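You operate a simulated robot arm through the tools that you are given. There is no shell and no other tool. Be economical: measure what you need, move in short steps, check, and stop when the job is done.

Carry out the task below with a simulated two-armed robot. There is one attempt and no reset: what you move stays moved.

JOB
Turn the red switch ON, raise the film roll to BENCH and carry its cradle onto the vice bench.
Fine: the roll stays in the roll cradle; leave the black switch at STOP.

The check looks at the end state, three seconds after you hand in, the way a careful person would. Anything else that was tipped, shoved, dropped, spilled or broken makes it a failure.

ROBOT AND FRAMES
Two 6-joint arms with two-finger parallel grippers on one trunk, on a base that drives. Base frame: it is fixed to the floor where the robot stands at the start and does not move with it; the origin is under the middle of the robot, x ahead of it, y to its left, z up. Lengths are in m, angles in degrees, forces in N, time in s.
The left shoulder is at the start at [0.06, 0.187, 1.097], the right one opposite. With the tool pointing down near the work surface each hand reaches from about 0.1 to 0.32 m from the robot's upright axis, wherever it stands, measured 20 degrees to its own side. Places, roughly: black switch [0.4, 0.2, 0.9]; blue crate [0.5, 2, 0.25]; lift shelf [0.5, -0.5, 0.7]; red switch [0.4, 0, 0.9]; top of the vice bench [0.5, 0.6, 0.9]. Payload 1.57 kg a hand.
The tool frame of a hand sits at the grasp point between the pads (the TCP): z along the fingers, y along the line on which they close. The tips reach 0.03 m beyond it. The gripper opens to 0.11 m. The fingers are 0.024 m wide and 0.012 m thick; the gripper's body (0.048 by 0.112 m) begins 0.078 m behind the TCP.
Orientation is that of the tool frame in the base frame, as a unit quaternion [x, y, z, w]. With the fingers straight down and closing along the base's y, the tool's x points along the base's -x, its y along +y and its z along -z.

CONTROLS
- The arms move only by the tool send_rows. It takes "left_series", "right_series" or both (then of equal length, played together; a hand with none holds still); each is a list of rows, each a list of 3 entries, a list of its own where there are three numbers: the shift along the base's x, y, z in units of 40 mm (1.0 is 40 mm), then the turn, a rotation vector about the base's x, y, z in units of 4 degrees (1.0 is 4 degrees), then the closure, from 0 (fully open) to 1 (shut). In form: [[[dx, dy, dz], [wx, wy, wz], hand], ...]. A call has 1 to 20 rows; each row shifts and turns the commanded pose from where the row before left it. A call with a number of a shift or a turn outside -1 to 1 is refused whole. A row lasts 0.2 s, in which the tool goes at most 0.05 m and 8.6 degrees; a call with a longer step from one row to the next is refused whole, and so is a gripper value outside its range. A pose out of reach is approached as far as the arm can. The call stops where the force on the tool passes 40 N (or 10 N more than at its start, if that is more) or the arm is blocked; 0.2 s more then pass. Each finger travels about 0.153 m/s and halts on what it meets, pressing with about 43 N; the grip force reading is that of the motor and also rises with nothing between the fingers. The clock runs only during rows and for 0.2 s after the last one: add rows that do not move to give the fingers time. It gives the time, the measured TCP pose, the force on the tool (base axes), the opening and the grip force at its end, in the units of the frame above (readings bear some noise), with the torque about the TCP (base axes, N m) and any sound that the robot's microphone picked up.
- Cameras (640 x 400 px; columns grow to the right, rows downward): "scene" is now at [0.0163, 0.0201, 1.6376]; the picture's right is [0.27, -0.96, 0.00], its down [-0.83, -0.23, -0.51] and it looks along [0.49, 0.13, -0.86] (base axes); focal length 277 px, centre (320, 200). "left" rides on the left gripper at [0.07, -0.016, -0.141] in its tool frame; the picture's right is [0.23, 0.97, 0.00], its down [-0.85, 0.20, -0.48] and it looks along [-0.47, 0.11, 0.88] (tool axes); focal length 222 px, centre (320, 200). "right" rides on the right gripper at [0.07, 0.016, -0.141] in its tool frame; the picture's right is [-0.23, 0.97, 0.00], its down [-0.86, -0.20, -0.48] and it looks along [-0.47, -0.11, 0.88] (tool axes); focal length 222 px, centre (320, 200). There is no depth. A picture from a camera that has moved, and an enlarged one, comes with that camera's place and axes in the base frame and with its lens. The place of the scene camera against the robot may be out by one fixed shift of up to 0.025 m in any direction.
- camera(camera): a new picture of that camera. The clock stands still meanwhile.
- move_column(by): slides the trunk up (or, below 0, down) by that many m; the arms and the scene camera ride with it, the base frame stays. It gives what a move gives, with no picture.
- drive_base(legs): drives the robot by 1 to 6 legs, each [ahead, left, turn to the left] in m, m and degrees, along the robot's own axes; the way and the turn of a leg run together, so that a leg with both is an arc; at most 1.5 m and 180 degrees a leg. The arms and the cameras ride along, it lands a little off, and it stops where it bumps. It gives what a move gives.
- pan_tilt(pan, tilt): turns the head with the scene camera to pan (to the left, within 86 degrees either way) and tilt (down, from -29 to 69), counted from straight ahead of the robot. It gives what a move gives.
- close_up(camera, box): a new picture of the part [left, top, right, bottom] of that camera's present view, enlarged. The clock stands still meanwhile.
- finish_job(): hands the job in; it is judged then, once.

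Work in short steps. Places have to be worked out from the pictures, the camera data and where the tool is seen: move nearer, look again, correct. Check each grasp and each placing, and mend what went wrong. You have 120 turns and 108 pictures in all, those below and enlarged ones among them. Open the grippers and draw the arms clear of the work before you hand the job in, unless the task says otherwise; then end with one line.

The tools are called after "Call:" by a JSON object that holds its "op" and its "data". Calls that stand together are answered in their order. send_rows: Moves the arms, as the interface text tells. Its arguments: {"type":"object","properties":{"left_series":{"type":"array","items":{"type":"array"}},"right_series":{"type":"array","items":{"type":"array"}}},"required":[]} The other tools are called the same way: move_column (by) slides the trunk up or down; drive_base (legs) drives the base; pan_tilt (pan, tilt) turns the head that bears the scene camera; camera (camera) takes a picture; close_up (camera, box) takes an enlarged picture of a part of a camera's view; finish_job () hands the job in.

At the start:

```text
time_s: 0.0
left_eef_pos: [0.3998, 0.3174, 1.2163]
left_tcp_rot: [0.0, 1.0, 0.0, 0.0]
left_ft_force: [-0.4, 0.1, -0.7]
left_wrist_torque: [0.0, 0.0, -0.01]
left_gripper_width: 0.1099
left_grip_force: 0.1
right_eef_pos: [0.4664, -0.1149, 1.2808]
right_tcp_rot: [0.0, 1.0, -0.001, 0.0]
right_ft_force: [0.2, -0.1, -0.1]
right_wrist_torque: [0.01, 0.03, 0.05]
right_gripper_width: 0.1099
right_grip_force: 0.0
trunk travel left (down, up): [-0.725, 0.265]
robot x, y, heading: [-0.0016, 0.0034, -0.3]
head pan, tilt: [15.4, 59.5]
```

scene: 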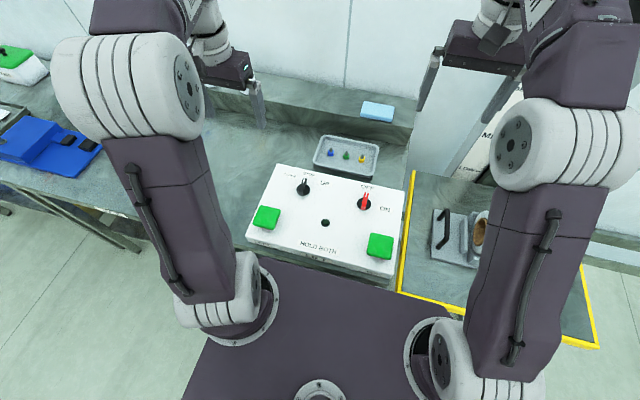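
right: 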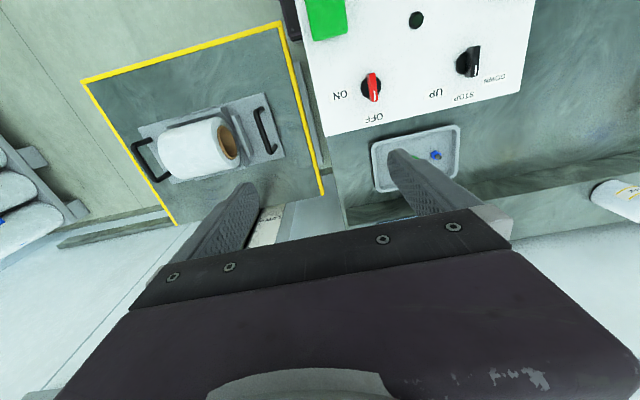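
left: 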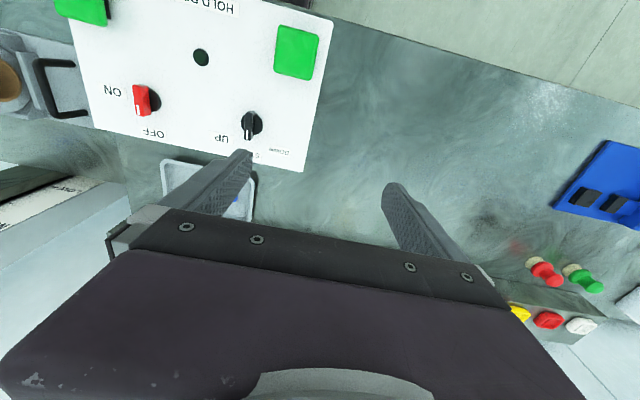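

The console shows the red and black switches, two green "HOLD BOTH" buttons, and the lift at the right. I'll take enlarged views to read the labels.

Call:
{"op": "close_up", "data": {"camera": "scene", "box": [230, 130, 430, 280]}}

Call:
{"op": "close_up", "data": {"camera": "scene", "box": [380, 40, 620, 350]}}

Call:
{"op": "pan_tilt", "data": {"pan": -50, "tilt": 40}}

Call:
{"op": "camera", "data": {"camera": "scene"}}

```text
2.67 times, centred on (330, 205) of scene
camera zoom: at [0.0163, 0.0201, 1.6376], right [0.27, -0.96, 0.0], down [-0.83, -0.23, -0.51], along [0.49, 0.13, -0.86], focal length 738 px, centre (293, 187)
```

zoom: 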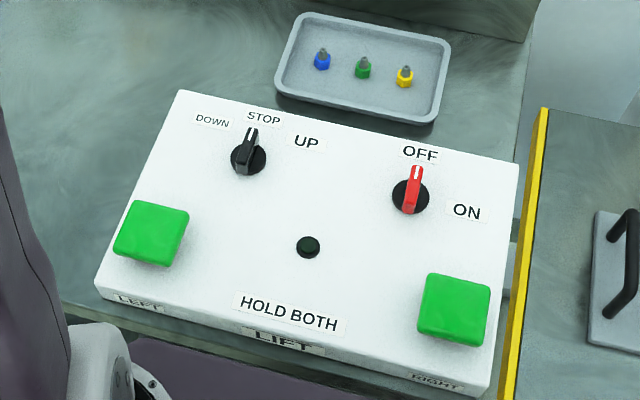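

```text
1.29 times, centred on (500, 195) of scene
camera zoom: at [0.0163, 0.0201, 1.6376], right [0.27, -0.96, 0.0], down [-0.83, -0.23, -0.51], along [0.49, 0.13, -0.86], focal length 357 px, centre (88, 206)
```

zoom: 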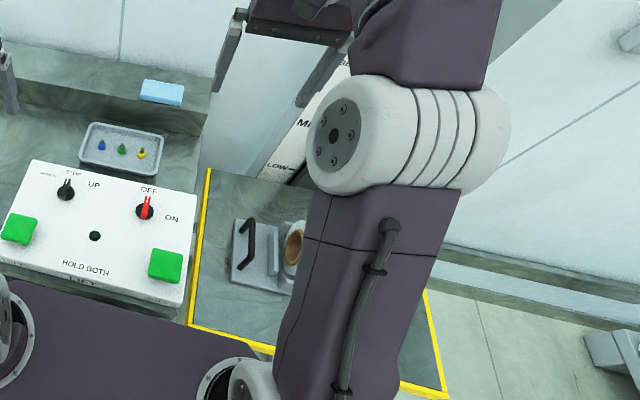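

```text
time_s: 1.4
left_eef_pos: [0.4006, 0.3165, 1.2165]
left_tcp_rot: [0.0, 1.0, 0.0, 0.0]
left_ft_force: [-0.7, -0.4, 0.4]
left_wrist_torque: [0.01, -0.03, 0.05]
left_gripper_width: 0.11
left_grip_force: 0.0
right_eef_pos: [0.4672, -0.1146, 1.2808]
right_tcp_rot: [-0.001, 1.0, 0.001, 0.0]
right_ft_force: [-0.8, 0.2, 0.3]
right_wrist_torque: [-0.03, 0.01, 0.0]
right_gripper_width: 0.1097
right_grip_force: 0.1
trunk travel left (down, up): [-0.725, 0.265]
robot x, y, heading: [0.0012, -0.0037, 0.1]
head pan, tilt: [-50.0, 40.0]
```

```text
102 pictures are left
camera scene: at [0.0062, -0.0628, 1.6637], right [-0.77, -0.64, 0.0], down [-0.41, 0.49, -0.77], along [0.49, -0.59, -0.64], focal length 277 px, centre (320, 200)
```

scene: 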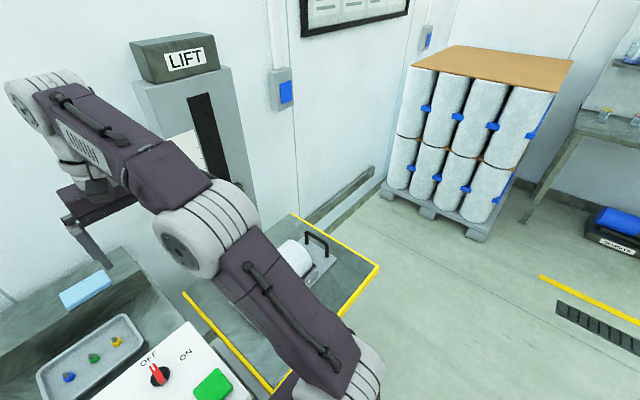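

Triangulating, I put the red knob at about [0.44, 0.0, 0.92], with its handle along x, and ON is 90° clockwise from there. I move the right hand above it to test the reach.

Call:
{"op": "send_rows", "data": {"right_series": [[[-0.11, 0.48, -0.92], [0, 0, 0], 0.3], [[-0.11, 0.48, -0.92], [0, 0, 0], 0.3], [[-0.11, 0.48, -0.92], [0, 0, 0], 0.3], [[-0.11, 0.48, -0.92], [0, 0, 0], 0.3], [[-0.11, 0.48, -0.92], [0, 0, 0], 0.3], [[-0.11, 0.48, -0.92], [0, 0, 0], 0.3], [[0, 0, 0], [0, 0, 0], 0.3]]}}

Call:
{"op": "camera", "data": {"camera": "right"}}

Call:
{"op": "camera", "data": {"camera": "scene"}}

```text
time_s: 3.0
left_eef_pos: [0.3996, 0.3167, 1.2168]
left_tcp_rot: [0.0, 1.0, 0.0, -0.001]
left_ft_force: [-0.1, 0.1, -0.8]
left_wrist_torque: [0.04, 0.03, 0.01]
left_gripper_width: 0.1098
left_grip_force: 0.1
right_eef_pos: [0.4394, -0.0013, 1.06]
right_tcp_rot: [0.0, 1.0, 0.0, 0.0]
right_ft_force: [0.2, -0.2, 0.0]
right_wrist_torque: [-0.03, -0.04, 0.0]
right_gripper_width: 0.0772
right_grip_force: 0.1
trunk travel left (down, up): [-0.725, 0.265]
robot x, y, heading: [-0.001, -0.0002, 0.1]
head pan, tilt: [-50.0, 40.0]
```

```text
101 pictures are left
camera right: at [0.3691, 0.0158, 1.2014], right [0.23, 0.97, 0.0], down [0.85, -0.2, 0.48], along [0.47, -0.11, -0.88], focal length 222 px, centre (320, 200)
```

right: 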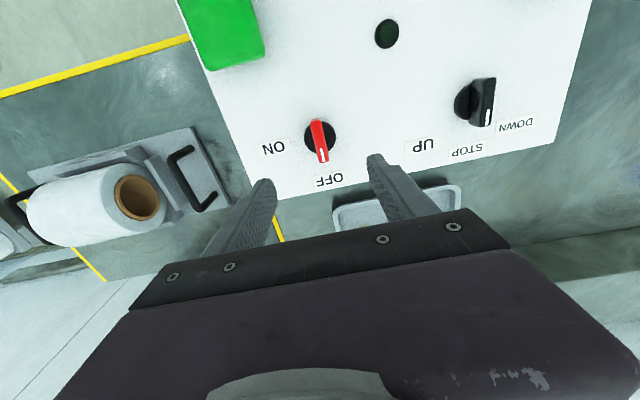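

```text
100 pictures are left
camera scene: at [0.0057, -0.0632, 1.6637], right [-0.77, -0.64, 0.0], down [-0.41, 0.49, -0.77], along [0.49, -0.59, -0.64], focal length 277 px, centre (320, 200)
```

scene: 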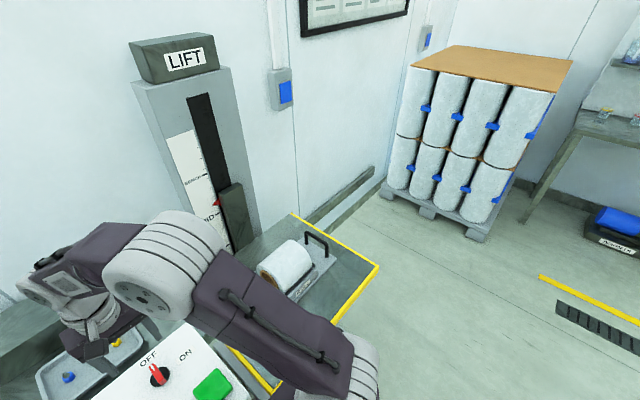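

Reach is fine here, and the lift scale is now in view. I'll enlarge it.

Call:
{"op": "close_up", "data": {"camera": "scene", "box": [120, 80, 280, 260]}}

Call:
{"op": "close_up", "data": {"camera": "right", "box": [200, 80, 440, 230]}}

```text
2.22 times, centred on (200, 170) of scene
camera zoom: at [0.0057, -0.0632, 1.6637], right [-0.77, -0.64, 0.0], down [-0.41, 0.49, -0.77], along [0.49, -0.59, -0.64], focal length 615 px, centre (587, 267)
```

zoom: 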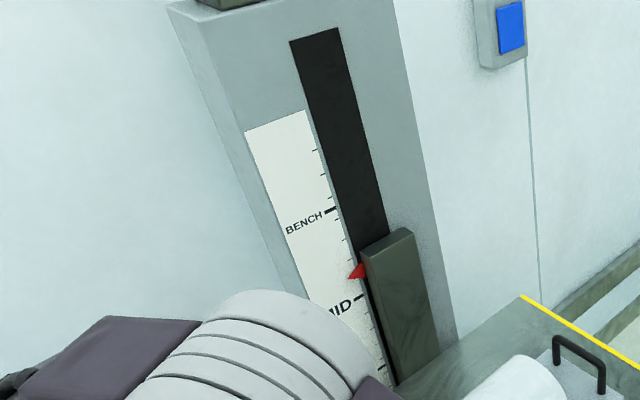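

```text
2.67 times, centred on (320, 155) of right
camera zoom: at [0.3691, 0.0158, 1.2014], right [0.23, 0.97, 0.0], down [0.85, -0.2, 0.48], along [0.47, -0.11, -0.88], focal length 592 px, centre (320, 320)
```

zoom: 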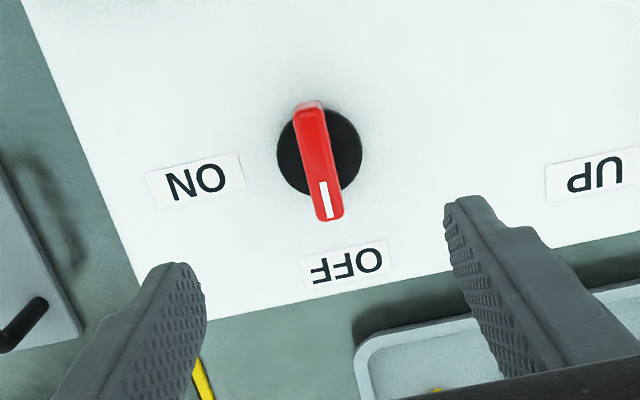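

The pointer sits just above MID and BENCH is higher, so the lift has to go UP. I descend around the red handle with the fingers partly open.

Call:
{"op": "send_rows", "data": {"right_series": [[[0, 0, -0.7], [0, 0, 0], 0.5], [[0, 0, -0.7], [0, 0, 0], 0.5], [[0, 0, -0.7], [0, 0, 0], 0.5], [[0, 0, -0.52], [0, 0, 0], 0.5], [[0, 0, 0], [0, 0, 0], 0.5]]}}

Call:
{"op": "camera", "data": {"camera": "right"}}

Call:
{"op": "pan_tilt", "data": {"pan": 0, "tilt": 60}}

Call:
{"op": "camera", "data": {"camera": "scene"}}

```text
time_s: 4.2
left_eef_pos: [0.3999, 0.3174, 1.2162]
left_tcp_rot: [0.0, 1.0, 0.0, -0.001]
left_ft_force: [0.5, -1.0, -0.6]
left_wrist_torque: [0.0, -0.01, 0.02]
left_gripper_width: 0.1101
left_grip_force: 0.1
right_eef_pos: [0.4398, 0.0002, 0.9551]
right_tcp_rot: [0.0, 1.0, 0.0, 0.0]
right_ft_force: [0.0, -0.4, 0.2]
right_wrist_torque: [0.03, 0.01, -0.01]
right_gripper_width: 0.055
right_grip_force: 0.1
trunk travel left (down, up): [-0.725, 0.265]
robot x, y, heading: [0.0017, 0.0018, -0.3]
head pan, tilt: [-50.0, 40.0]
```

```text
97 pictures are left
camera right: at [0.3695, 0.0162, 1.0969], right [0.23, 0.97, 0.0], down [0.85, -0.2, 0.48], along [0.47, -0.11, -0.88], focal length 222 px, centre (320, 200)
```

right: 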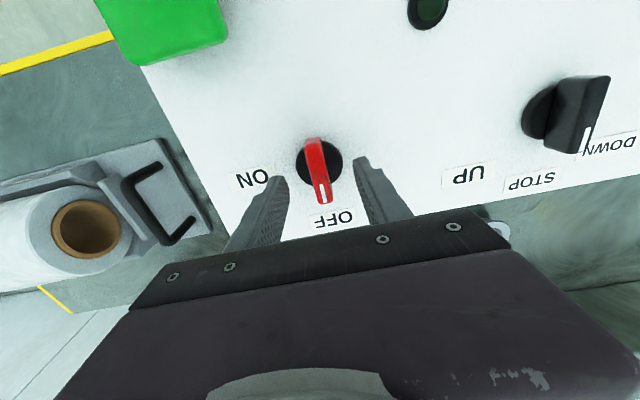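

```text
time_s: 5.3
left_eef_pos: [0.3999, 0.3162, 1.2164]
left_tcp_rot: [0.0, 1.0, -0.001, 0.001]
left_ft_force: [-0.6, 0.9, 0.4]
left_wrist_torque: [0.03, 0.02, 0.02]
left_gripper_width: 0.1099
left_grip_force: 0.1
right_eef_pos: [0.4397, -0.0005, 0.9558]
right_tcp_rot: [0.0, 1.0, 0.0, 0.0]
right_ft_force: [-0.2, 0.6, -0.7]
right_wrist_torque: [-0.02, -0.01, 0.0]
right_gripper_width: 0.0548
right_grip_force: 0.0
trunk travel left (down, up): [-0.725, 0.265]
robot x, y, heading: [0.0005, -0.0038, -0.2]
head pan, tilt: [0.0, 60.0]
```

```text
96 pictures are left
camera scene: at [0.0181, 0.0022, 1.637], right [0.0, -1.0, 0.0], down [-0.87, 0.0, -0.5], along [0.5, 0.0, -0.87], focal length 277 px, centre (320, 200)
```

scene: 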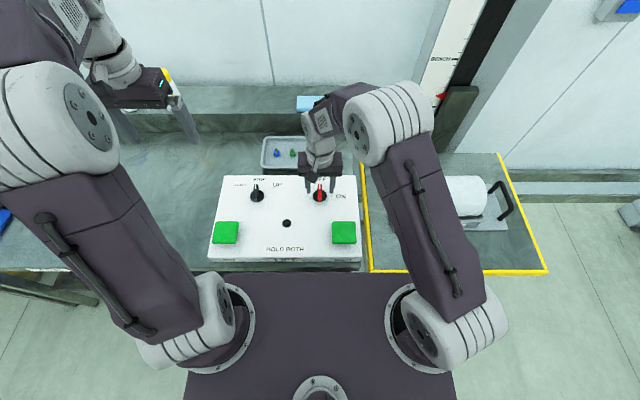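

The knob base works out at z≈0.90, x≈0.437, centred between the fingers. I lower 15 mm and close on the handle.

Call:
{"op": "send_rows", "data": {"right_series": [[[-0.05, 0, -0.38], [0, 0, 0], 0.5], [[0, 0, 0], [0, 0, 0], 0.8], [[0, 0, 0], [0, 0, 0], 1.0], [[0, 0, 0], [0, 0, 0], 1.0], [[0, 0, 0], [0, 0, 0], 1.0]]}}

Call:
{"op": "camera", "data": {"camera": "right"}}

```text
time_s: 6.5
left_eef_pos: [0.4009, 0.3162, 1.2151]
left_tcp_rot: [0.0, 1.0, 0.0, 0.0]
left_ft_force: [0.5, -0.8, -0.4]
left_wrist_torque: [-0.02, 0.02, -0.01]
left_gripper_width: 0.1102
left_grip_force: 0.1
right_eef_pos: [0.4376, -0.0003, 0.9399]
right_tcp_rot: [0.0, 1.0, 0.0, 0.0]
right_ft_force: [2.1, -0.1, -1.2]
right_wrist_torque: [-0.1, -0.33, 0.01]
right_gripper_width: 0.0142
right_grip_force: 29.9
trunk travel left (down, up): [-0.725, 0.265]
robot x, y, heading: [0.0002, 0.0025, -0.0]
head pan, tilt: [0.0, 60.0]
```

```text
95 pictures are left
camera right: at [0.3684, 0.0167, 1.0817], right [0.23, 0.97, 0.0], down [0.86, -0.2, 0.48], along [0.47, -0.11, -0.88], focal length 222 px, centre (320, 200)
```

right: 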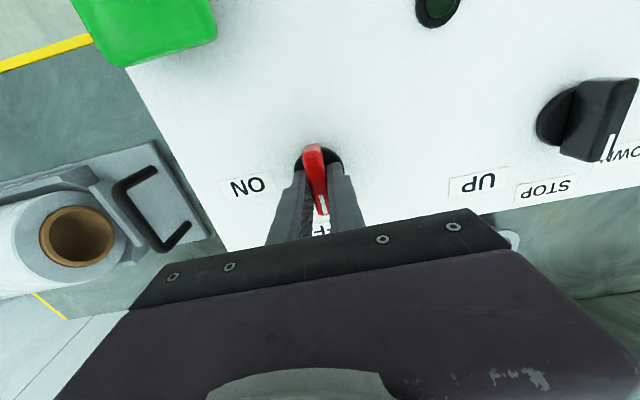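

The handle is gripped at 14 mm width. I turn it clockwise by 48° and check.

Call:
{"op": "send_rows", "data": {"right_series": [[[0, 0, 0], [0, 0, -1], 1], [[0, 0, 0], [0, 0, -1], 1], [[0, 0, 0], [0, 0, -1], 1], [[0, 0, 0], [0, 0, -1], 1], [[0, 0, 0], [0, 0, -1], 1], [[0, 0, 0], [0, 0, -1], 1], [[0, 0, 0], [0, 0, -1], 1], [[0, 0, 0], [0, 0, -1], 1], [[0, 0, 0], [0, 0, -1], 1], [[0, 0, 0], [0, 0, -1], 1], [[0, 0, 0], [0, 0, -1], 1], [[0, 0, 0], [0, 0, -1], 1]]}}

Call:
{"op": "camera", "data": {"camera": "right"}}

```text
time_s: 9.1
left_eef_pos: [0.3985, 0.3135, 1.2174]
left_tcp_rot: [0.0, 1.0, 0.002, 0.001]
left_ft_force: [0.5, -0.1, 0.3]
left_wrist_torque: [-0.02, 0.0, -0.02]
left_gripper_width: 0.1101
left_grip_force: 0.2
right_eef_pos: [0.4376, -0.0036, 0.9411]
right_tcp_rot: [0.409, 0.913, 0.001, -0.001]
right_ft_force: [5.2, -17.1, 18.3]
right_wrist_torque: [-0.8, -0.07, 0.02]
right_gripper_width: 0.014
right_grip_force: 30.7
trunk travel left (down, up): [-0.725, 0.265]
robot x, y, heading: [-0.0003, 0.0009, 0.1]
head pan, tilt: [0.0, 60.0]
```

```text
94 pictures are left
camera right: at [0.4023, 0.0603, 1.0817], right [0.88, 0.48, 0.0], down [0.42, -0.77, 0.48], along [0.23, -0.42, -0.88], focal length 222 px, centre (320, 200)
```

right: 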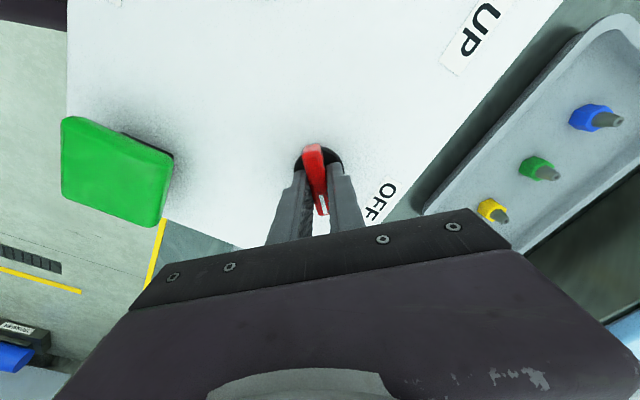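

The handle follows. A side force is building up, so I shift the path 4 mm toward -y and up a little, and turn further.

Call:
{"op": "send_rows", "data": {"right_series": [[[0, -0.1, 0.05], [0, 0, -1], 1], [[0, 0, 0], [0, 0, -1], 1], [[0, 0, 0], [0, 0, -1], 1], [[0, 0, 0], [0, 0, -1], 1], [[0, 0, 0], [0, 0, -1], 1]]}}

Call:
{"op": "camera", "data": {"camera": "right"}}

```text
time_s: 10.3
left_eef_pos: [0.3991, 0.3182, 1.215]
left_tcp_rot: [0.0, 1.0, 0.0, 0.0]
left_ft_force: [0.8, 0.3, 0.7]
left_wrist_torque: [-0.01, -0.01, 0.04]
left_gripper_width: 0.1101
left_grip_force: 0.0
right_eef_pos: [0.4364, -0.0036, 0.9406]
right_tcp_rot: [0.559, 0.829, -0.002, -0.002]
right_ft_force: [-11.6, 4.9, -22.0]
right_wrist_torque: [0.74, -0.47, -0.01]
right_gripper_width: 0.0137
right_grip_force: 31.0
trunk travel left (down, up): [-0.725, 0.265]
robot x, y, heading: [-0.0014, -0.0009, 0.3]
head pan, tilt: [0.0, 60.0]
heard: click
```

```text
93 pictures are left
camera right: at [0.4256, 0.0684, 1.0815], right [0.99, 0.15, 0.0], down [0.14, -0.87, 0.48], along [0.07, -0.47, -0.88], focal length 222 px, centre (320, 200)
```

right: 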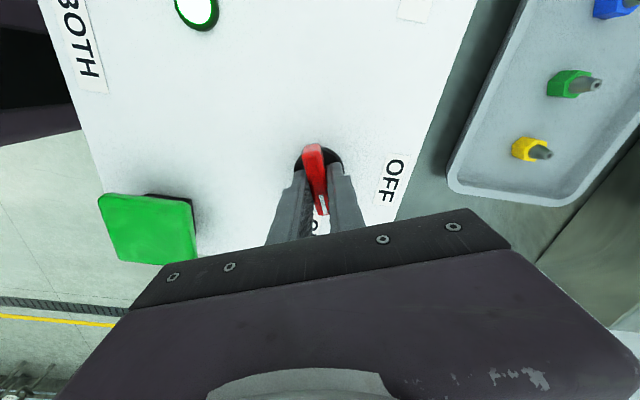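

There was a click and the lamp lit up. I turn a little more, then release, lift and check the handle.

Call:
{"op": "send_rows", "data": {"right_series": [[[0, 0, -0.05], [0, 0, -1], 1], [[0, 0, 0], [0, 0, -1], 1], [[0, 0, 0], [0, 0, 0], 0.5], [[0, 0, 0], [0, 0, 0], 0.5], [[0, 0, 0.8], [0, 0, 0], 0.5], [[0, 0, 0.8], [0, 0, 0], 0.5], [[0, 0, 0.8], [0, 0, 0], 0.5]]}}

Call:
{"op": "camera", "data": {"camera": "right"}}

```text
time_s: 11.9
left_eef_pos: [0.3989, 0.3158, 1.2164]
left_tcp_rot: [0.0, 1.0, 0.0, 0.0]
left_ft_force: [-1.0, -0.6, 0.0]
left_wrist_torque: [0.02, -0.06, -0.02]
left_gripper_width: 0.1099
left_grip_force: 0.1
right_eef_pos: [0.4364, -0.0035, 1.0368]
right_tcp_rot: [0.616, 0.788, 0.0, 0.0]
right_ft_force: [-1.0, -0.2, 0.1]
right_wrist_torque: [0.0, 0.0, 0.01]
right_gripper_width: 0.055
right_grip_force: 0.1
trunk travel left (down, up): [-0.725, 0.265]
robot x, y, heading: [0.0021, -0.0025, -0.1]
head pan, tilt: [0.0, 60.0]
```

```text
92 pictures are left
camera right: at [0.4351, 0.0684, 1.1775], right [1.0, 0.02, 0.0], down [0.01, -0.88, 0.48], along [0.01, -0.48, -0.88], focal length 222 px, centre (320, 200)
```

right: 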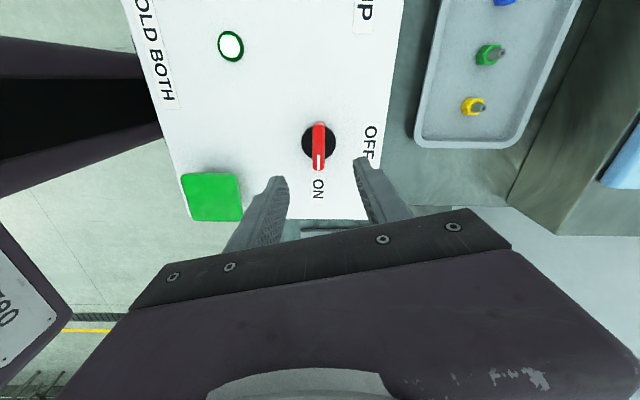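

Red is at ON and the lamp is lit. Next I send the left hand to above the black switch (about [0.437, 0.187]) while the right hand withdraws toward its button and rotates back.

Call:
{"op": "send_rows", "data": {"left_series": [[[0.158, -0.54, -0.9], [0, 0, 0], 0.5], [[0.158, -0.54, -0.9], [0, 0, 0], 0.5], [[0.158, -0.54, -0.9], [0, 0, 0], 0.5], [[0.158, -0.54, -0.9], [0, 0, 0], 0.5], [[0.158, -0.54, -0.9], [0, 0, 0], 0.5], [[0.158, -0.54, -0.9], [0, 0, 0], 0.5], [[0, 0, 0], [0, 0, 0], 0.5]], "right_series": [[[-0.4, -0.28, 0.1], [0, 0, 1], 0.5], [[-0.4, -0.28, 0.1], [0, 0, 1], 0.5], [[-0.4, -0.28, 0.1], [0, 0, 1], 0.6], [[-0.4, -0.28, 0], [0, 0, 1], 0.8], [[-0.4, -0.28, 0], [0, 0, 1], 1], [[-0.4, -0.28, 0], [0, 0, 1], 1], [[0, 0, 0], [0, 0, 1], 1]]}}

Call:
{"op": "camera", "data": {"camera": "left"}}

```text
time_s: 13.5
left_eef_pos: [0.4376, 0.1876, 1.0]
left_tcp_rot: [0.0, 1.0, 0.0, 0.0]
left_ft_force: [0.4, 0.7, 0.0]
left_wrist_torque: [0.0, 0.0, -0.04]
left_gripper_width: 0.0552
left_grip_force: 0.0
right_eef_pos: [0.3429, -0.0719, 1.0484]
right_tcp_rot: [0.406, 0.914, 0.0, 0.0]
right_ft_force: [-0.6, 0.0, -0.2]
right_wrist_torque: [-0.01, 0.0, 0.0]
right_gripper_width: 0.0
right_grip_force: 21.3
trunk travel left (down, up): [-0.725, 0.265]
robot x, y, heading: [-0.0003, -0.0002, -0.0]
head pan, tilt: [0.0, 60.0]
```

```text
91 pictures are left
camera left: at [0.3678, 0.1697, 1.1399], right [-0.23, 0.97, 0.0], down [0.85, 0.2, 0.48], along [0.47, 0.11, -0.88], focal length 222 px, centre (320, 200)
```

left: 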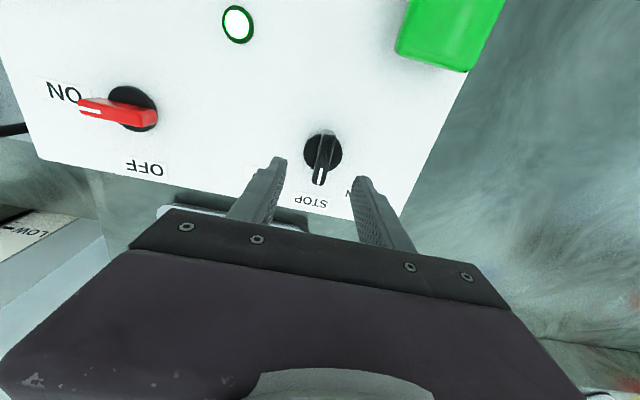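

The black knob is at about [0.437, 0.189], almost exactly under the tool. I descend and grip it.

Call:
{"op": "send_rows", "data": {"left_series": [[[0, 0.03, -0.75], [0, 0, 0], 0.5], [[0, 0, -0.75], [0, 0, 0], 0.5], [[0, 0, 0], [0, 0, 0], 0.8], [[0, 0, 0], [0, 0, 0], 1], [[0, 0, 0], [0, 0, 0], 1], [[0, 0, 0], [0, 0, 0], 1]]}}

Call:
{"op": "camera", "data": {"camera": "left"}}

```text
time_s: 14.9
left_eef_pos: [0.4383, 0.1916, 0.939]
left_tcp_rot: [-0.001, 1.0, 0.0, 0.0]
left_ft_force: [0.2, 4.6, -5.8]
left_wrist_torque: [0.19, -0.99, -0.02]
left_gripper_width: 0.0138
left_grip_force: 30.5
right_eef_pos: [0.342, -0.0702, 1.0469]
right_tcp_rot: [0.407, 0.914, -0.001, 0.0]
right_ft_force: [-0.2, -0.3, 0.3]
right_wrist_torque: [0.01, -0.01, -0.02]
right_gripper_width: 0.0002
right_grip_force: 20.6
trunk travel left (down, up): [-0.725, 0.265]
robot x, y, heading: [0.0002, 0.0022, 0.0]
head pan, tilt: [0.0, 60.0]
```

```text
90 pictures are left
camera left: at [0.3686, 0.1724, 1.0799], right [-0.23, 0.97, 0.0], down [0.86, 0.2, 0.48], along [0.47, 0.11, -0.88], focal length 222 px, centre (320, 200)
```

left: 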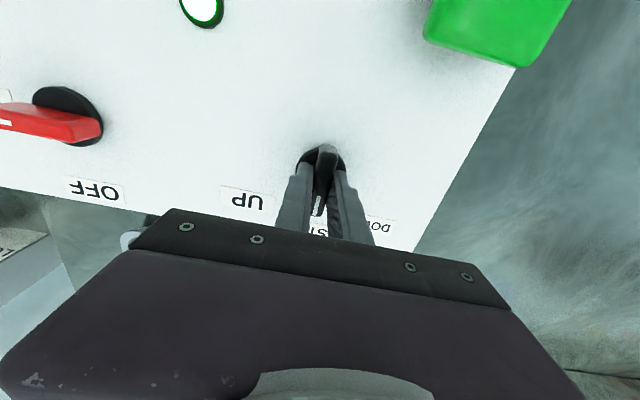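

Gripped. I turn it clockwise toward UP in steps.

Call:
{"op": "send_rows", "data": {"left_series": [[[0, 0.05, 0], [0, 0, -1], 1], [[0, 0, 0], [0, 0, -1], 1], [[0, 0, 0], [0, 0, -1], 1], [[0, 0, 0], [0, 0, -1], 1], [[0, 0, 0], [0, 0, -1], 1], [[0, 0, 0], [0, 0, -1], 1], [[0, 0, 0], [0, 0, -1], 1], [[0, 0, 0], [0, 0, -1], 1], [[0, 0, 0], [0, 0, -1], 1], [[0, 0, 0], [0, 0, -1], 1], [[0, 0, 0], [0, 0, -1], 1]]}}

Call:
{"op": "camera", "data": {"camera": "left"}}

```text
time_s: 17.3
left_eef_pos: [0.4378, 0.1878, 0.939]
left_tcp_rot: [0.376, 0.927, 0.001, -0.002]
left_ft_force: [-8.2, -23.3, -23.6]
left_wrist_torque: [-0.09, -0.09, 0.06]
left_gripper_width: 0.0137
left_grip_force: 31.0
right_eef_pos: [0.344, -0.074, 1.0472]
right_tcp_rot: [0.406, 0.914, 0.001, -0.001]
right_ft_force: [0.5, -0.4, -0.5]
right_wrist_torque: [0.01, 0.03, -0.02]
right_gripper_width: 0.0001
right_grip_force: 21.4
trunk travel left (down, up): [-0.725, 0.265]
robot x, y, heading: [-0.0028, 0.0002, -0.1]
head pan, tilt: [0.0, 60.0]
```

```text
89 pictures are left
camera left: at [0.3765, 0.2229, 1.0806], right [0.51, 0.86, 0.0], down [0.76, -0.45, 0.47], along [0.41, -0.24, -0.88], focal length 222 px, centre (320, 200)
```

left: 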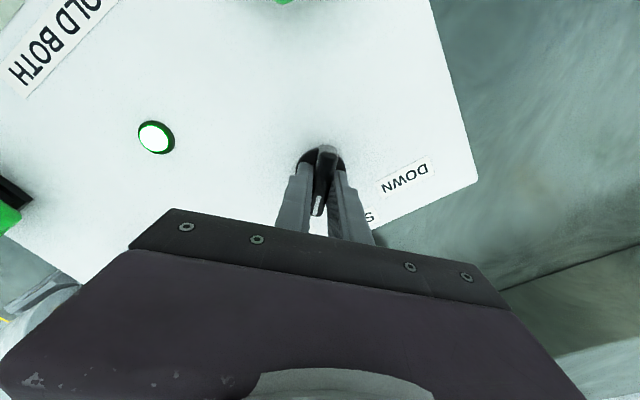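

No click yet at 44°. I relieve the side force and continue turning.

Call:
{"op": "send_rows", "data": {"left_series": [[[0, -0.08, -0.04], [0, 0, -1], 1], [[0, 0, 0], [0, 0, -1], 1], [[0, 0, 0], [0, 0, -1], 1], [[0, 0, 0], [0, 0, -1], 1]]}}

Call:
{"op": "camera", "data": {"camera": "left"}}

```text
time_s: 18.3
left_eef_pos: [0.4386, 0.1869, 0.9403]
left_tcp_rot: [0.5, 0.866, 0.0, 0.002]
left_ft_force: [-1.7, -6.9, 3.0]
left_wrist_torque: [-0.66, 0.39, 1.32]
left_gripper_width: 0.0198
left_grip_force: 34.3
right_eef_pos: [0.3422, -0.0734, 1.0487]
right_tcp_rot: [0.407, 0.913, 0.001, 0.0]
right_ft_force: [0.3, 0.7, -0.2]
right_wrist_torque: [0.04, 0.03, 0.02]
right_gripper_width: 0.0003
right_grip_force: 21.5
trunk travel left (down, up): [-0.725, 0.265]
robot x, y, heading: [-0.0022, -0.0023, 0.2]
head pan, tilt: [0.0, 60.0]
```

```text
88 pictures are left
camera left: at [0.3888, 0.2374, 1.0804], right [0.73, 0.68, 0.0], down [0.6, -0.64, 0.48], along [0.33, -0.35, -0.88], focal length 222 px, centre (320, 200)
```

left: 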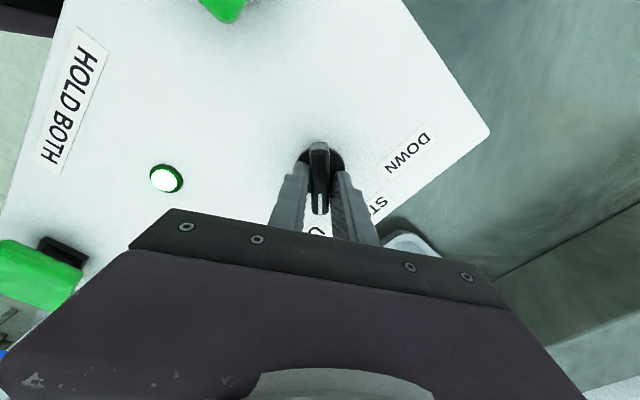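

Torque about z jumped to 1.3 N m and the grip is skewing, so the switch seems to be at its UP stop. I release, lift and look.

Call:
{"op": "send_rows", "data": {"left_series": [[[0, 0, 0], [0, 0, 0], 0.5], [[0, 0, 0], [0, 0, 0], 0.5], [[0, 0, 0.8], [0, 0, 0], 0.5], [[0, 0, 0.8], [0, 0, 0], 0.5], [[0, 0, 0.8], [0, 0, 0], 0.5]]}}

Call:
{"op": "camera", "data": {"camera": "left"}}

```text
time_s: 19.5
left_eef_pos: [0.4376, 0.187, 1.0361]
left_tcp_rot: [0.499, 0.866, 0.001, 0.0]
left_ft_force: [-0.4, 1.1, 0.4]
left_wrist_torque: [0.0, 0.0, -0.06]
left_gripper_width: 0.0549
left_grip_force: 0.0
right_eef_pos: [0.3417, -0.0716, 1.0485]
right_tcp_rot: [0.407, 0.913, 0.0, 0.0]
right_ft_force: [-0.6, -1.0, -0.1]
right_wrist_torque: [-0.01, -0.03, 0.0]
right_gripper_width: 0.0002
right_grip_force: 21.4
trunk travel left (down, up): [-0.725, 0.265]
robot x, y, heading: [-0.0001, -0.0009, -0.1]
head pan, tilt: [0.0, 60.0]
```

```text
87 pictures are left
camera left: at [0.3883, 0.237, 1.1757], right [0.73, 0.68, 0.0], down [0.6, -0.64, 0.48], along [0.33, -0.35, -0.88], focal length 222 px, centre (320, 200)
```

left: 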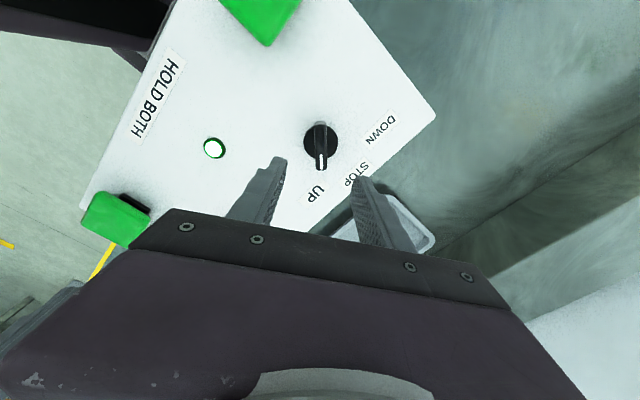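

The switch points at UP. I now move both closed hands above the green buttons (left about [0.30, 0.26], right about [0.295, -0.07]).

Call:
{"op": "send_rows", "data": {"left_series": [[[-0.35, 0.18, 0], [0, 0, 1], 0.7], [[-0.35, 0.18, 0], [0, 0, 1], 1], [[-0.35, 0.18, 0], [0, 0, 1], 1], [[-0.35, 0.18, 0], [0, 0, 1], 1], [[-0.35, 0.18, 0], [0, 0, 1], 1], [[-0.35, 0.18, 0], [0, 0, 1], 1], [[-0.35, 0.18, 0], [0, 0, 1], 1], [[-0.35, 0.18, 0], [0, 0, 1], 1], [[-0.35, 0.18, 0], [0, 0, 1], 1], [[-0.3, 0.18, 0], [0, 0, 1], 1], [[0, 0, 0], [0, 0, 1], 1], [[0, 0, 0], [0, 0, 1], 1]], "right_series": [[[-0.12, 0, 0], [0, 0, 1], 1], [[-0.12, 0, 0], [0, 0, 1], 1], [[-0.12, 0, 0], [0, 0, 1], 1], [[-0.12, 0, 0], [0, 0, 1], 1], [[-0.12, 0, 0], [0, 0, 1], 1], [[-0.12, 0, 0], [0, 0, 1], 1], [[-0.12, 0, 0], [0, 0, 1], 1], [[-0.12, 0, 0], [0, 0, 1], 1], [[-0.12, 0, 0], [0, 0, 1], 1], [[-0.12, 0, 0], [0, 0, 1], 1], [[0, 0, 0], [0, 0, 1], 1], [[0, 0, 0], [0, 0, 1], 1]]}}

Call:
{"op": "camera", "data": {"camera": "left"}}

Call:
{"op": "camera", "data": {"camera": "right"}}

Call:
{"op": "camera", "data": {"camera": "scene"}}

```text
time_s: 22.1
left_eef_pos: [0.2998, 0.2601, 1.035]
left_tcp_rot: [0.104, 0.995, 0.0, 0.0]
left_ft_force: [0.5, -0.2, -0.3]
left_wrist_torque: [0.01, -0.01, 0.0]
left_gripper_width: 0.0001
left_grip_force: 20.9
right_eef_pos: [0.2939, -0.0709, 1.0482]
right_tcp_rot: [0.0, 1.0, 0.0, 0.0]
right_ft_force: [-0.4, 0.7, 0.2]
right_wrist_torque: [0.02, -0.02, 0.01]
right_gripper_width: 0.0
right_grip_force: 21.0
trunk travel left (down, up): [-0.725, 0.265]
robot x, y, heading: [0.0015, -0.0017, 0.2]
head pan, tilt: [0.0, 60.0]
```

```text
86 pictures are left
camera left: at [0.2279, 0.2567, 1.175], right [-0.02, 1.0, 0.0], down [0.88, 0.02, 0.48], along [0.48, 0.01, -0.88], focal length 222 px, centre (320, 200)
```

left: 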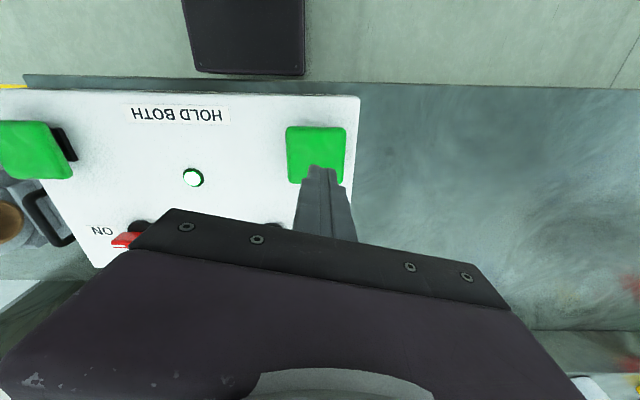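

```text
85 pictures are left
camera right: at [0.2234, -0.0543, 1.1892], right [0.23, 0.97, 0.0], down [0.86, -0.2, 0.48], along [0.47, -0.11, -0.88], focal length 222 px, centre (320, 200)
```

right: 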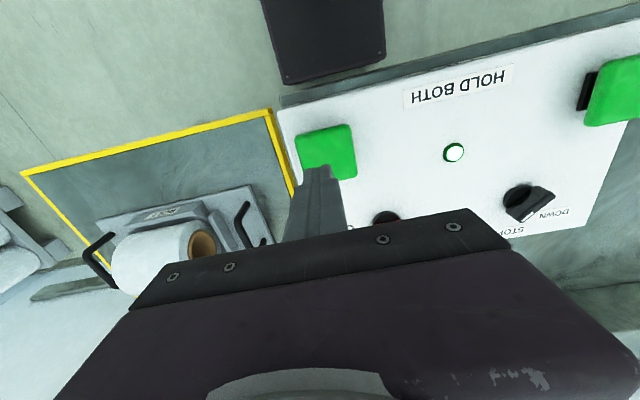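

```text
84 pictures are left
camera scene: at [0.018, 0.0022, 1.637], right [0.0, -1.0, 0.0], down [-0.87, 0.0, -0.5], along [0.5, 0.0, -0.87], focal length 277 px, centre (320, 200)
```

scene: 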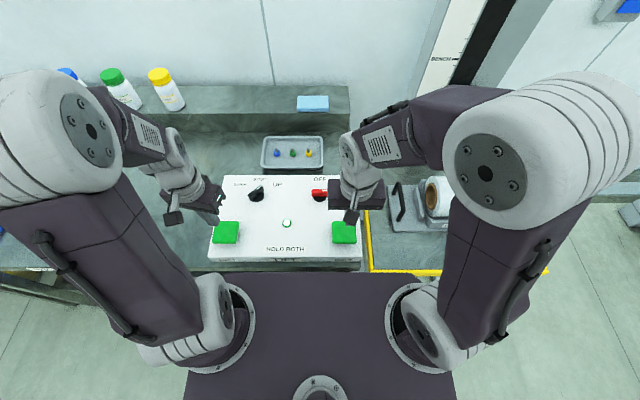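

Buttons are centred near [0.304, 0.254] and [0.300, -0.064]. I lower to just above them and find a head pose where the pointer stays visible.

Call:
{"op": "send_rows", "data": {"left_series": [[[0.05, -0.1, -0.75], [0, 0, 0], 1], [[0.05, -0.05, -0.6], [0, 0, 0], 1], [[0, 0, 0], [0, 0, 0], 1]], "right_series": [[[0.1, 0.1, -0.9], [0, 0, 0], 1], [[0.05, 0.07, -0.78], [0, 0, 0], 1], [[0, 0, 0], [0, 0, 0], 1]]}}

Call:
{"op": "pan_tilt", "data": {"pan": -40, "tilt": 40}}

Call:
{"op": "camera", "data": {"camera": "scene"}}

```text
time_s: 22.9
left_eef_pos: [0.3027, 0.2535, 0.982]
left_tcp_rot: [0.104, 0.995, 0.001, 0.0]
left_ft_force: [0.8, 0.3, 0.4]
left_wrist_torque: [-0.02, -0.02, 0.01]
left_gripper_width: 0.0001
left_grip_force: 21.3
right_eef_pos: [0.2986, -0.064, 0.9802]
right_tcp_rot: [0.0, 1.0, 0.001, 0.001]
right_ft_force: [-0.3, -0.8, 0.7]
right_wrist_torque: [-0.02, -0.01, 0.04]
right_gripper_width: 0.0
right_grip_force: 21.5
trunk travel left (down, up): [-0.725, 0.265]
robot x, y, heading: [-0.0006, -0.0001, 0.0]
head pan, tilt: [0.0, 60.0]
```

```text
time_s: 24.0
left_eef_pos: [0.3032, 0.2544, 0.9809]
left_tcp_rot: [0.104, 0.995, 0.0, 0.001]
left_ft_force: [-0.3, -1.2, 0.2]
left_wrist_torque: [0.01, -0.02, -0.01]
left_gripper_width: 0.0
left_grip_force: 20.9
right_eef_pos: [0.3001, -0.0641, 0.9802]
right_tcp_rot: [0.001, 1.0, 0.0, 0.0]
right_ft_force: [0.6, 0.2, -0.1]
right_wrist_torque: [-0.01, -0.02, -0.01]
right_gripper_width: 0.0001
right_grip_force: 21.4
trunk travel left (down, up): [-0.725, 0.265]
robot x, y, heading: [-0.0004, -0.0019, -0.2]
head pan, tilt: [-40.0, 40.0]
```

```text
83 pictures are left
camera scene: at [0.0163, -0.0524, 1.6637], right [-0.64, -0.77, 0.0], down [-0.49, 0.41, -0.77], along [0.59, -0.49, -0.64], focal length 277 px, centre (320, 200)
```

scene: 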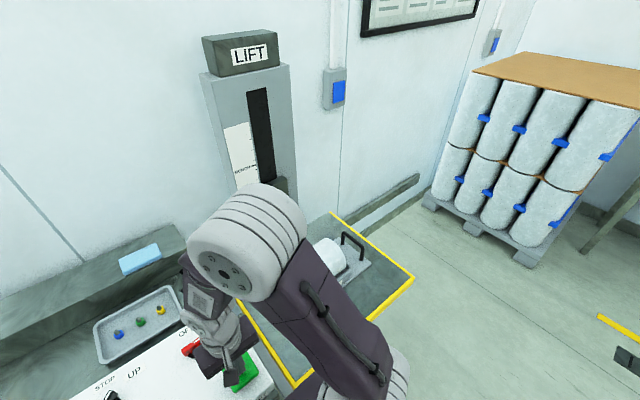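

BENCH is visible and the pointer will come into view as it rises. I press down gently on both buttons.

Call:
{"op": "send_rows", "data": {"left_series": [[[0, 0, -0.3], [0, 0, 0], 1], [[0, 0, -0.2], [0, 0, 0], 1]], "right_series": [[[0, 0, -0.3], [0, 0, 0], 1], [[0, 0, -0.2], [0, 0, 0], 1]]}}

Call:
{"op": "camera", "data": {"camera": "left"}}

```text
time_s: 24.6
left_eef_pos: [0.303, 0.2544, 0.9616]
left_tcp_rot: [0.106, 0.994, 0.0, 0.001]
left_ft_force: [-1.7, 2.3, 5.6]
left_wrist_torque: [0.03, 0.13, -0.01]
left_gripper_width: 0.0001
left_grip_force: 21.6
right_eef_pos: [0.3002, -0.0631, 0.9619]
right_tcp_rot: [0.0, 1.0, 0.001, 0.001]
right_ft_force: [2.1, -1.4, 5.3]
right_wrist_torque: [-0.04, -0.01, 0.02]
right_gripper_width: 0.0001
right_grip_force: 21.4
trunk travel left (down, up): [-0.725, 0.265]
robot x, y, heading: [0.0011, 0.0021, -0.2]
head pan, tilt: [-40.0, 40.0]
```

```text
82 pictures are left
camera left: at [0.2306, 0.251, 1.1016], right [-0.02, 1.0, 0.0], down [0.88, 0.02, 0.48], along [0.48, 0.01, -0.88], focal length 222 px, centre (320, 200)
```

left: 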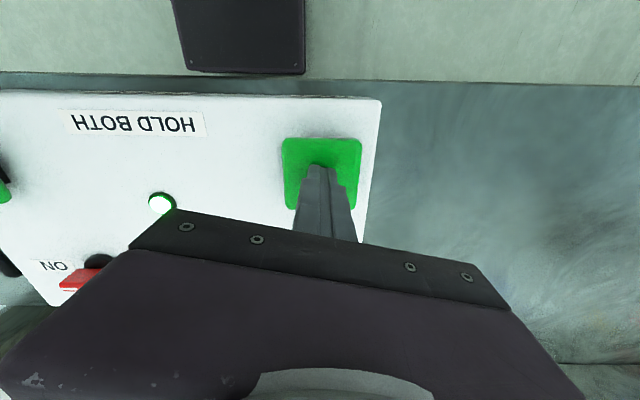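

Both tips touch the buttons (about 5 N each). I press on 6 mm and hold for a moment.

Call:
{"op": "send_rows", "data": {"left_series": [[[0, 0, -0.15], [0, 0, 0], 1], [[0, 0, 0], [0, 0, 0], 1]], "right_series": [[[0, 0, -0.15], [0, 0, 0], 1], [[0, 0, 0], [0, 0, 0], 1]]}}

Call:
{"op": "close_up", "data": {"camera": "scene", "box": [190, 60, 410, 300]}}

```text
time_s: 25.2
left_eef_pos: [0.3027, 0.2531, 0.9582]
left_tcp_rot: [0.104, 0.995, 0.002, 0.006]
left_ft_force: [-0.6, 1.1, 26.1]
left_wrist_torque: [0.09, 0.31, 0.14]
left_gripper_width: 0.0
left_grip_force: 20.9
right_eef_pos: [0.2988, -0.0643, 0.9576]
right_tcp_rot: [0.001, 1.0, 0.002, 0.007]
right_ft_force: [-0.9, -3.0, 34.3]
right_wrist_torque: [-0.13, 0.38, 0.01]
right_gripper_width: 0.0001
right_grip_force: 21.2
trunk travel left (down, up): [-0.725, 0.265]
robot x, y, heading: [0.0034, 0.0015, -0.1]
head pan, tilt: [-40.0, 40.0]
stopped in row 2 (right hand): the force on the tool passed its limit at 43 N (the readings are from after the stop); the commanded pose is now the measured one
```

```text
1.67 times, centred on (300, 180) of scene
camera zoom: at [0.0095, -0.0547, 1.6642], right [-0.64, -0.77, 0.0], down [-0.49, 0.41, -0.77], along [0.59, -0.49, -0.64], focal length 461 px, centre (353, 233)
```

zoom: 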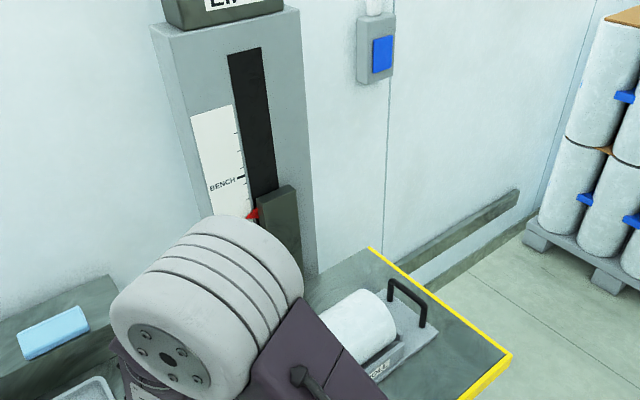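

The lift is rising and the pointer is visible below BENCH. I keep holding for a short time.

Call:
{"op": "send_rows", "data": {"left_series": [[[0, 0, 0], [0, 0, 0], 1], [[0, 0, 0], [0, 0, 0], 1]], "right_series": [[[0, 0, 0], [0, 0, 0], 1], [[0, 0, 0], [0, 0, 0], 1]]}}

Call:
{"op": "close_up", "data": {"camera": "scene", "box": [220, 100, 340, 220]}}

```text
time_s: 25.8
left_eef_pos: [0.3021, 0.2543, 0.9581]
left_tcp_rot: [0.105, 0.994, 0.003, 0.008]
left_ft_force: [-2.6, 0.2, 29.1]
left_wrist_torque: [0.05, 0.44, 0.07]
left_gripper_width: 0.0002
left_grip_force: 20.7
right_eef_pos: [0.3003, -0.0644, 0.9588]
right_tcp_rot: [0.0, 1.0, 0.003, 0.008]
right_ft_force: [-2.7, -1.9, 33.8]
right_wrist_torque: [-0.1, 0.48, 0.02]
right_gripper_width: 0.0001
right_grip_force: 21.0
trunk travel left (down, up): [-0.725, 0.265]
robot x, y, heading: [0.0004, -0.0015, 0.1]
head pan, tilt: [-40.0, 40.0]
stopped in row 2 (right hand): the force on the tool passed its limit at 44 N (the readings are from after the stop); the commanded pose is now the measured one
```

```text
3.33 times, centred on (280, 160) of scene
camera zoom: at [0.0086, -0.055, 1.6636], right [-0.64, -0.77, 0.0], down [-0.49, 0.41, -0.77], along [0.59, -0.49, -0.64], focal length 922 px, centre (453, 333)
```

zoom: 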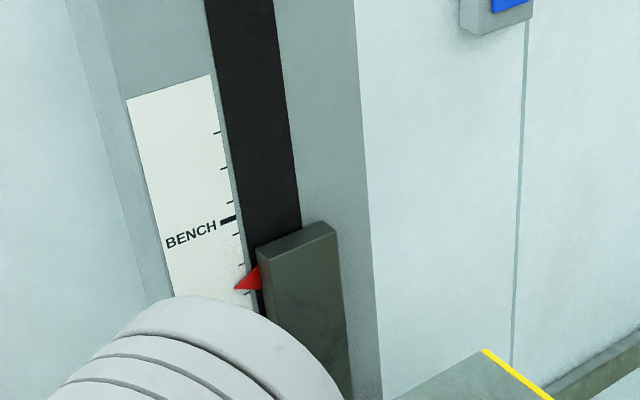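

The pointer rose a little, with about 20 px of view still to go. I ease the pressure by 0.5 mm and hold longer.

Call:
{"op": "send_rows", "data": {"left_series": [[[0, 0, 0], [0, 0, 0], 1], [[0, 0, 0], [0, 0, 0], 1], [[0, 0, 0], [0, 0, 0], 1], [[0, 0, 0], [0, 0, 0], 1]], "right_series": [[[0, 0, 0.02], [0, 0, 0], 1], [[0, 0, 0], [0, 0, 0], 1], [[0, 0, 0], [0, 0, 0], 1], [[0, 0, 0], [0, 0, 0], 1]]}}

Call:
{"op": "close_up", "data": {"camera": "scene", "box": [220, 100, 340, 220]}}

```text
time_s: 26.7
left_eef_pos: [0.302, 0.2536, 0.9581]
left_tcp_rot: [0.104, 0.995, 0.003, 0.007]
left_ft_force: [-5.6, -0.9, 29.7]
left_wrist_torque: [0.01, 0.44, 0.08]
left_gripper_width: 0.0
left_grip_force: 21.4
right_eef_pos: [0.2997, -0.0645, 0.9587]
right_tcp_rot: [0.0, 1.0, 0.004, 0.007]
right_ft_force: [-5.0, -0.6, 22.2]
right_wrist_torque: [-0.04, 0.35, 0.0]
right_gripper_width: 0.0002
right_grip_force: 21.5
trunk travel left (down, up): [-0.725, 0.265]
robot x, y, heading: [-0.0003, 0.0033, -0.1]
head pan, tilt: [-40.0, 40.0]
stopped in row 4 (left hand): the force on the tool passed its limit at 40 N (the readings are from after the stop); the commanded pose is now the measured one
```

```text
3.33 times, centred on (280, 160) of scene
camera zoom: at [0.009, -0.0549, 1.6635], right [-0.64, -0.77, 0.0], down [-0.49, 0.41, -0.77], along [0.59, -0.49, -0.64], focal length 922 px, centre (453, 333)
```

zoom: 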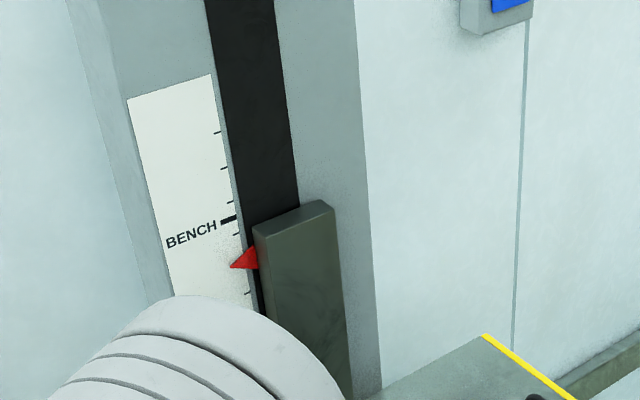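

It rises about 22 enlarged pixels in 0.9 s, with roughly 45 to go. I hold another second or so.

Call:
{"op": "send_rows", "data": {"left_series": [[[0, 0, 0.02], [0, 0, 0], 1], [[0, 0, 0], [0, 0, 0], 1], [[0, 0, 0], [0, 0, 0], 1], [[0, 0, 0], [0, 0, 0], 1]], "right_series": [[[0, 0, 0.01], [0, 0, 0], 1], [[0, 0, 0], [0, 0, 0], 1], [[0, 0, 0], [0, 0, 0], 1], [[0, 0, 0], [0, 0, 0], 1]]}}

Call:
{"op": "close_up", "data": {"camera": "scene", "box": [220, 100, 340, 220]}}

```text
time_s: 27.7
left_eef_pos: [0.301, 0.2538, 0.9597]
left_tcp_rot: [0.104, 0.995, 0.003, 0.006]
left_ft_force: [-3.6, -7.3, 15.2]
left_wrist_torque: [-0.2, 0.27, 0.06]
left_gripper_width: 0.0001
left_grip_force: 21.3
right_eef_pos: [0.2996, -0.0641, 0.9587]
right_tcp_rot: [0.0, 1.0, 0.002, 0.007]
right_ft_force: [-8.8, 1.7, 21.6]
right_wrist_torque: [0.02, 0.5, 0.04]
right_gripper_width: 0.0
right_grip_force: 21.5
trunk travel left (down, up): [-0.725, 0.265]
robot x, y, heading: [0.0001, -0.0, -0.0]
head pan, tilt: [-40.0, 40.0]
```

```text
3.33 times, centred on (280, 160) of scene
camera zoom: at [0.0097, -0.0546, 1.6637], right [-0.64, -0.77, 0.0], down [-0.49, 0.41, -0.77], along [0.59, -0.49, -0.64], focal length 922 px, centre (453, 333)
```

zoom: 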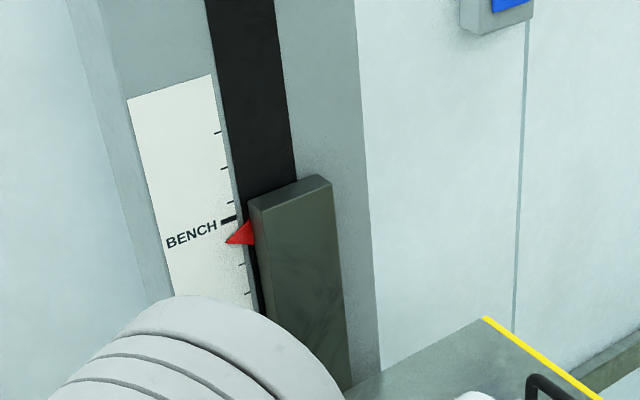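

About 20 px remain at roughly 24 px/s. I hold two more rows, then check for parallax.

Call:
{"op": "send_rows", "data": {"left_series": [[[0, 0, 0], [0, 0, 0], 1], [[0, 0, 0], [0, 0, 0], 1]], "right_series": [[[0, 0, 0], [0, 0, 0], 1], [[0, 0, 0], [0, 0, 0], 1]]}}

Call:
{"op": "close_up", "data": {"camera": "scene", "box": [230, 130, 300, 200]}}

```text
time_s: 28.3
left_eef_pos: [0.3016, 0.2532, 0.9583]
left_tcp_rot: [0.104, 0.995, 0.003, 0.006]
left_ft_force: [-4.9, -6.0, 13.5]
left_wrist_torque: [-0.16, 0.33, 0.06]
left_gripper_width: 0.0
left_grip_force: 21.5
right_eef_pos: [0.2989, -0.0643, 0.9592]
right_tcp_rot: [-0.001, 1.0, 0.003, 0.006]
right_ft_force: [-7.8, -0.8, 21.0]
right_wrist_torque: [-0.05, 0.52, -0.02]
right_gripper_width: 0.0
right_grip_force: 21.5
trunk travel left (down, up): [-0.725, 0.265]
robot x, y, heading: [-0.0015, -0.0024, 0.1]
head pan, tilt: [-40.0, 40.0]
```

```text
5.71 times, centred on (265, 165) of scene
camera zoom: at [0.0097, -0.0546, 1.6637], right [-0.64, -0.77, 0.0], down [-0.49, 0.41, -0.77], along [0.59, -0.49, -0.64], focal length 1580 px, centre (634, 400)
```

zoom: 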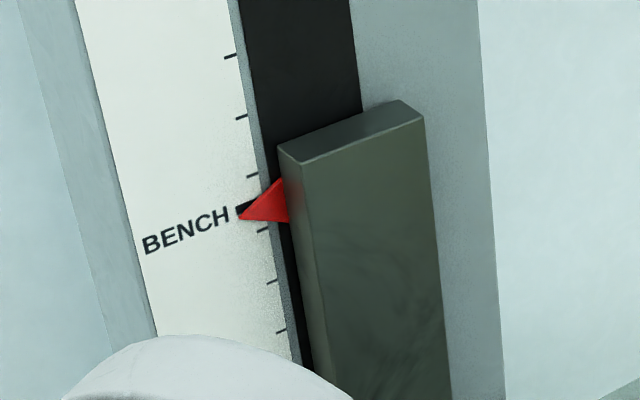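

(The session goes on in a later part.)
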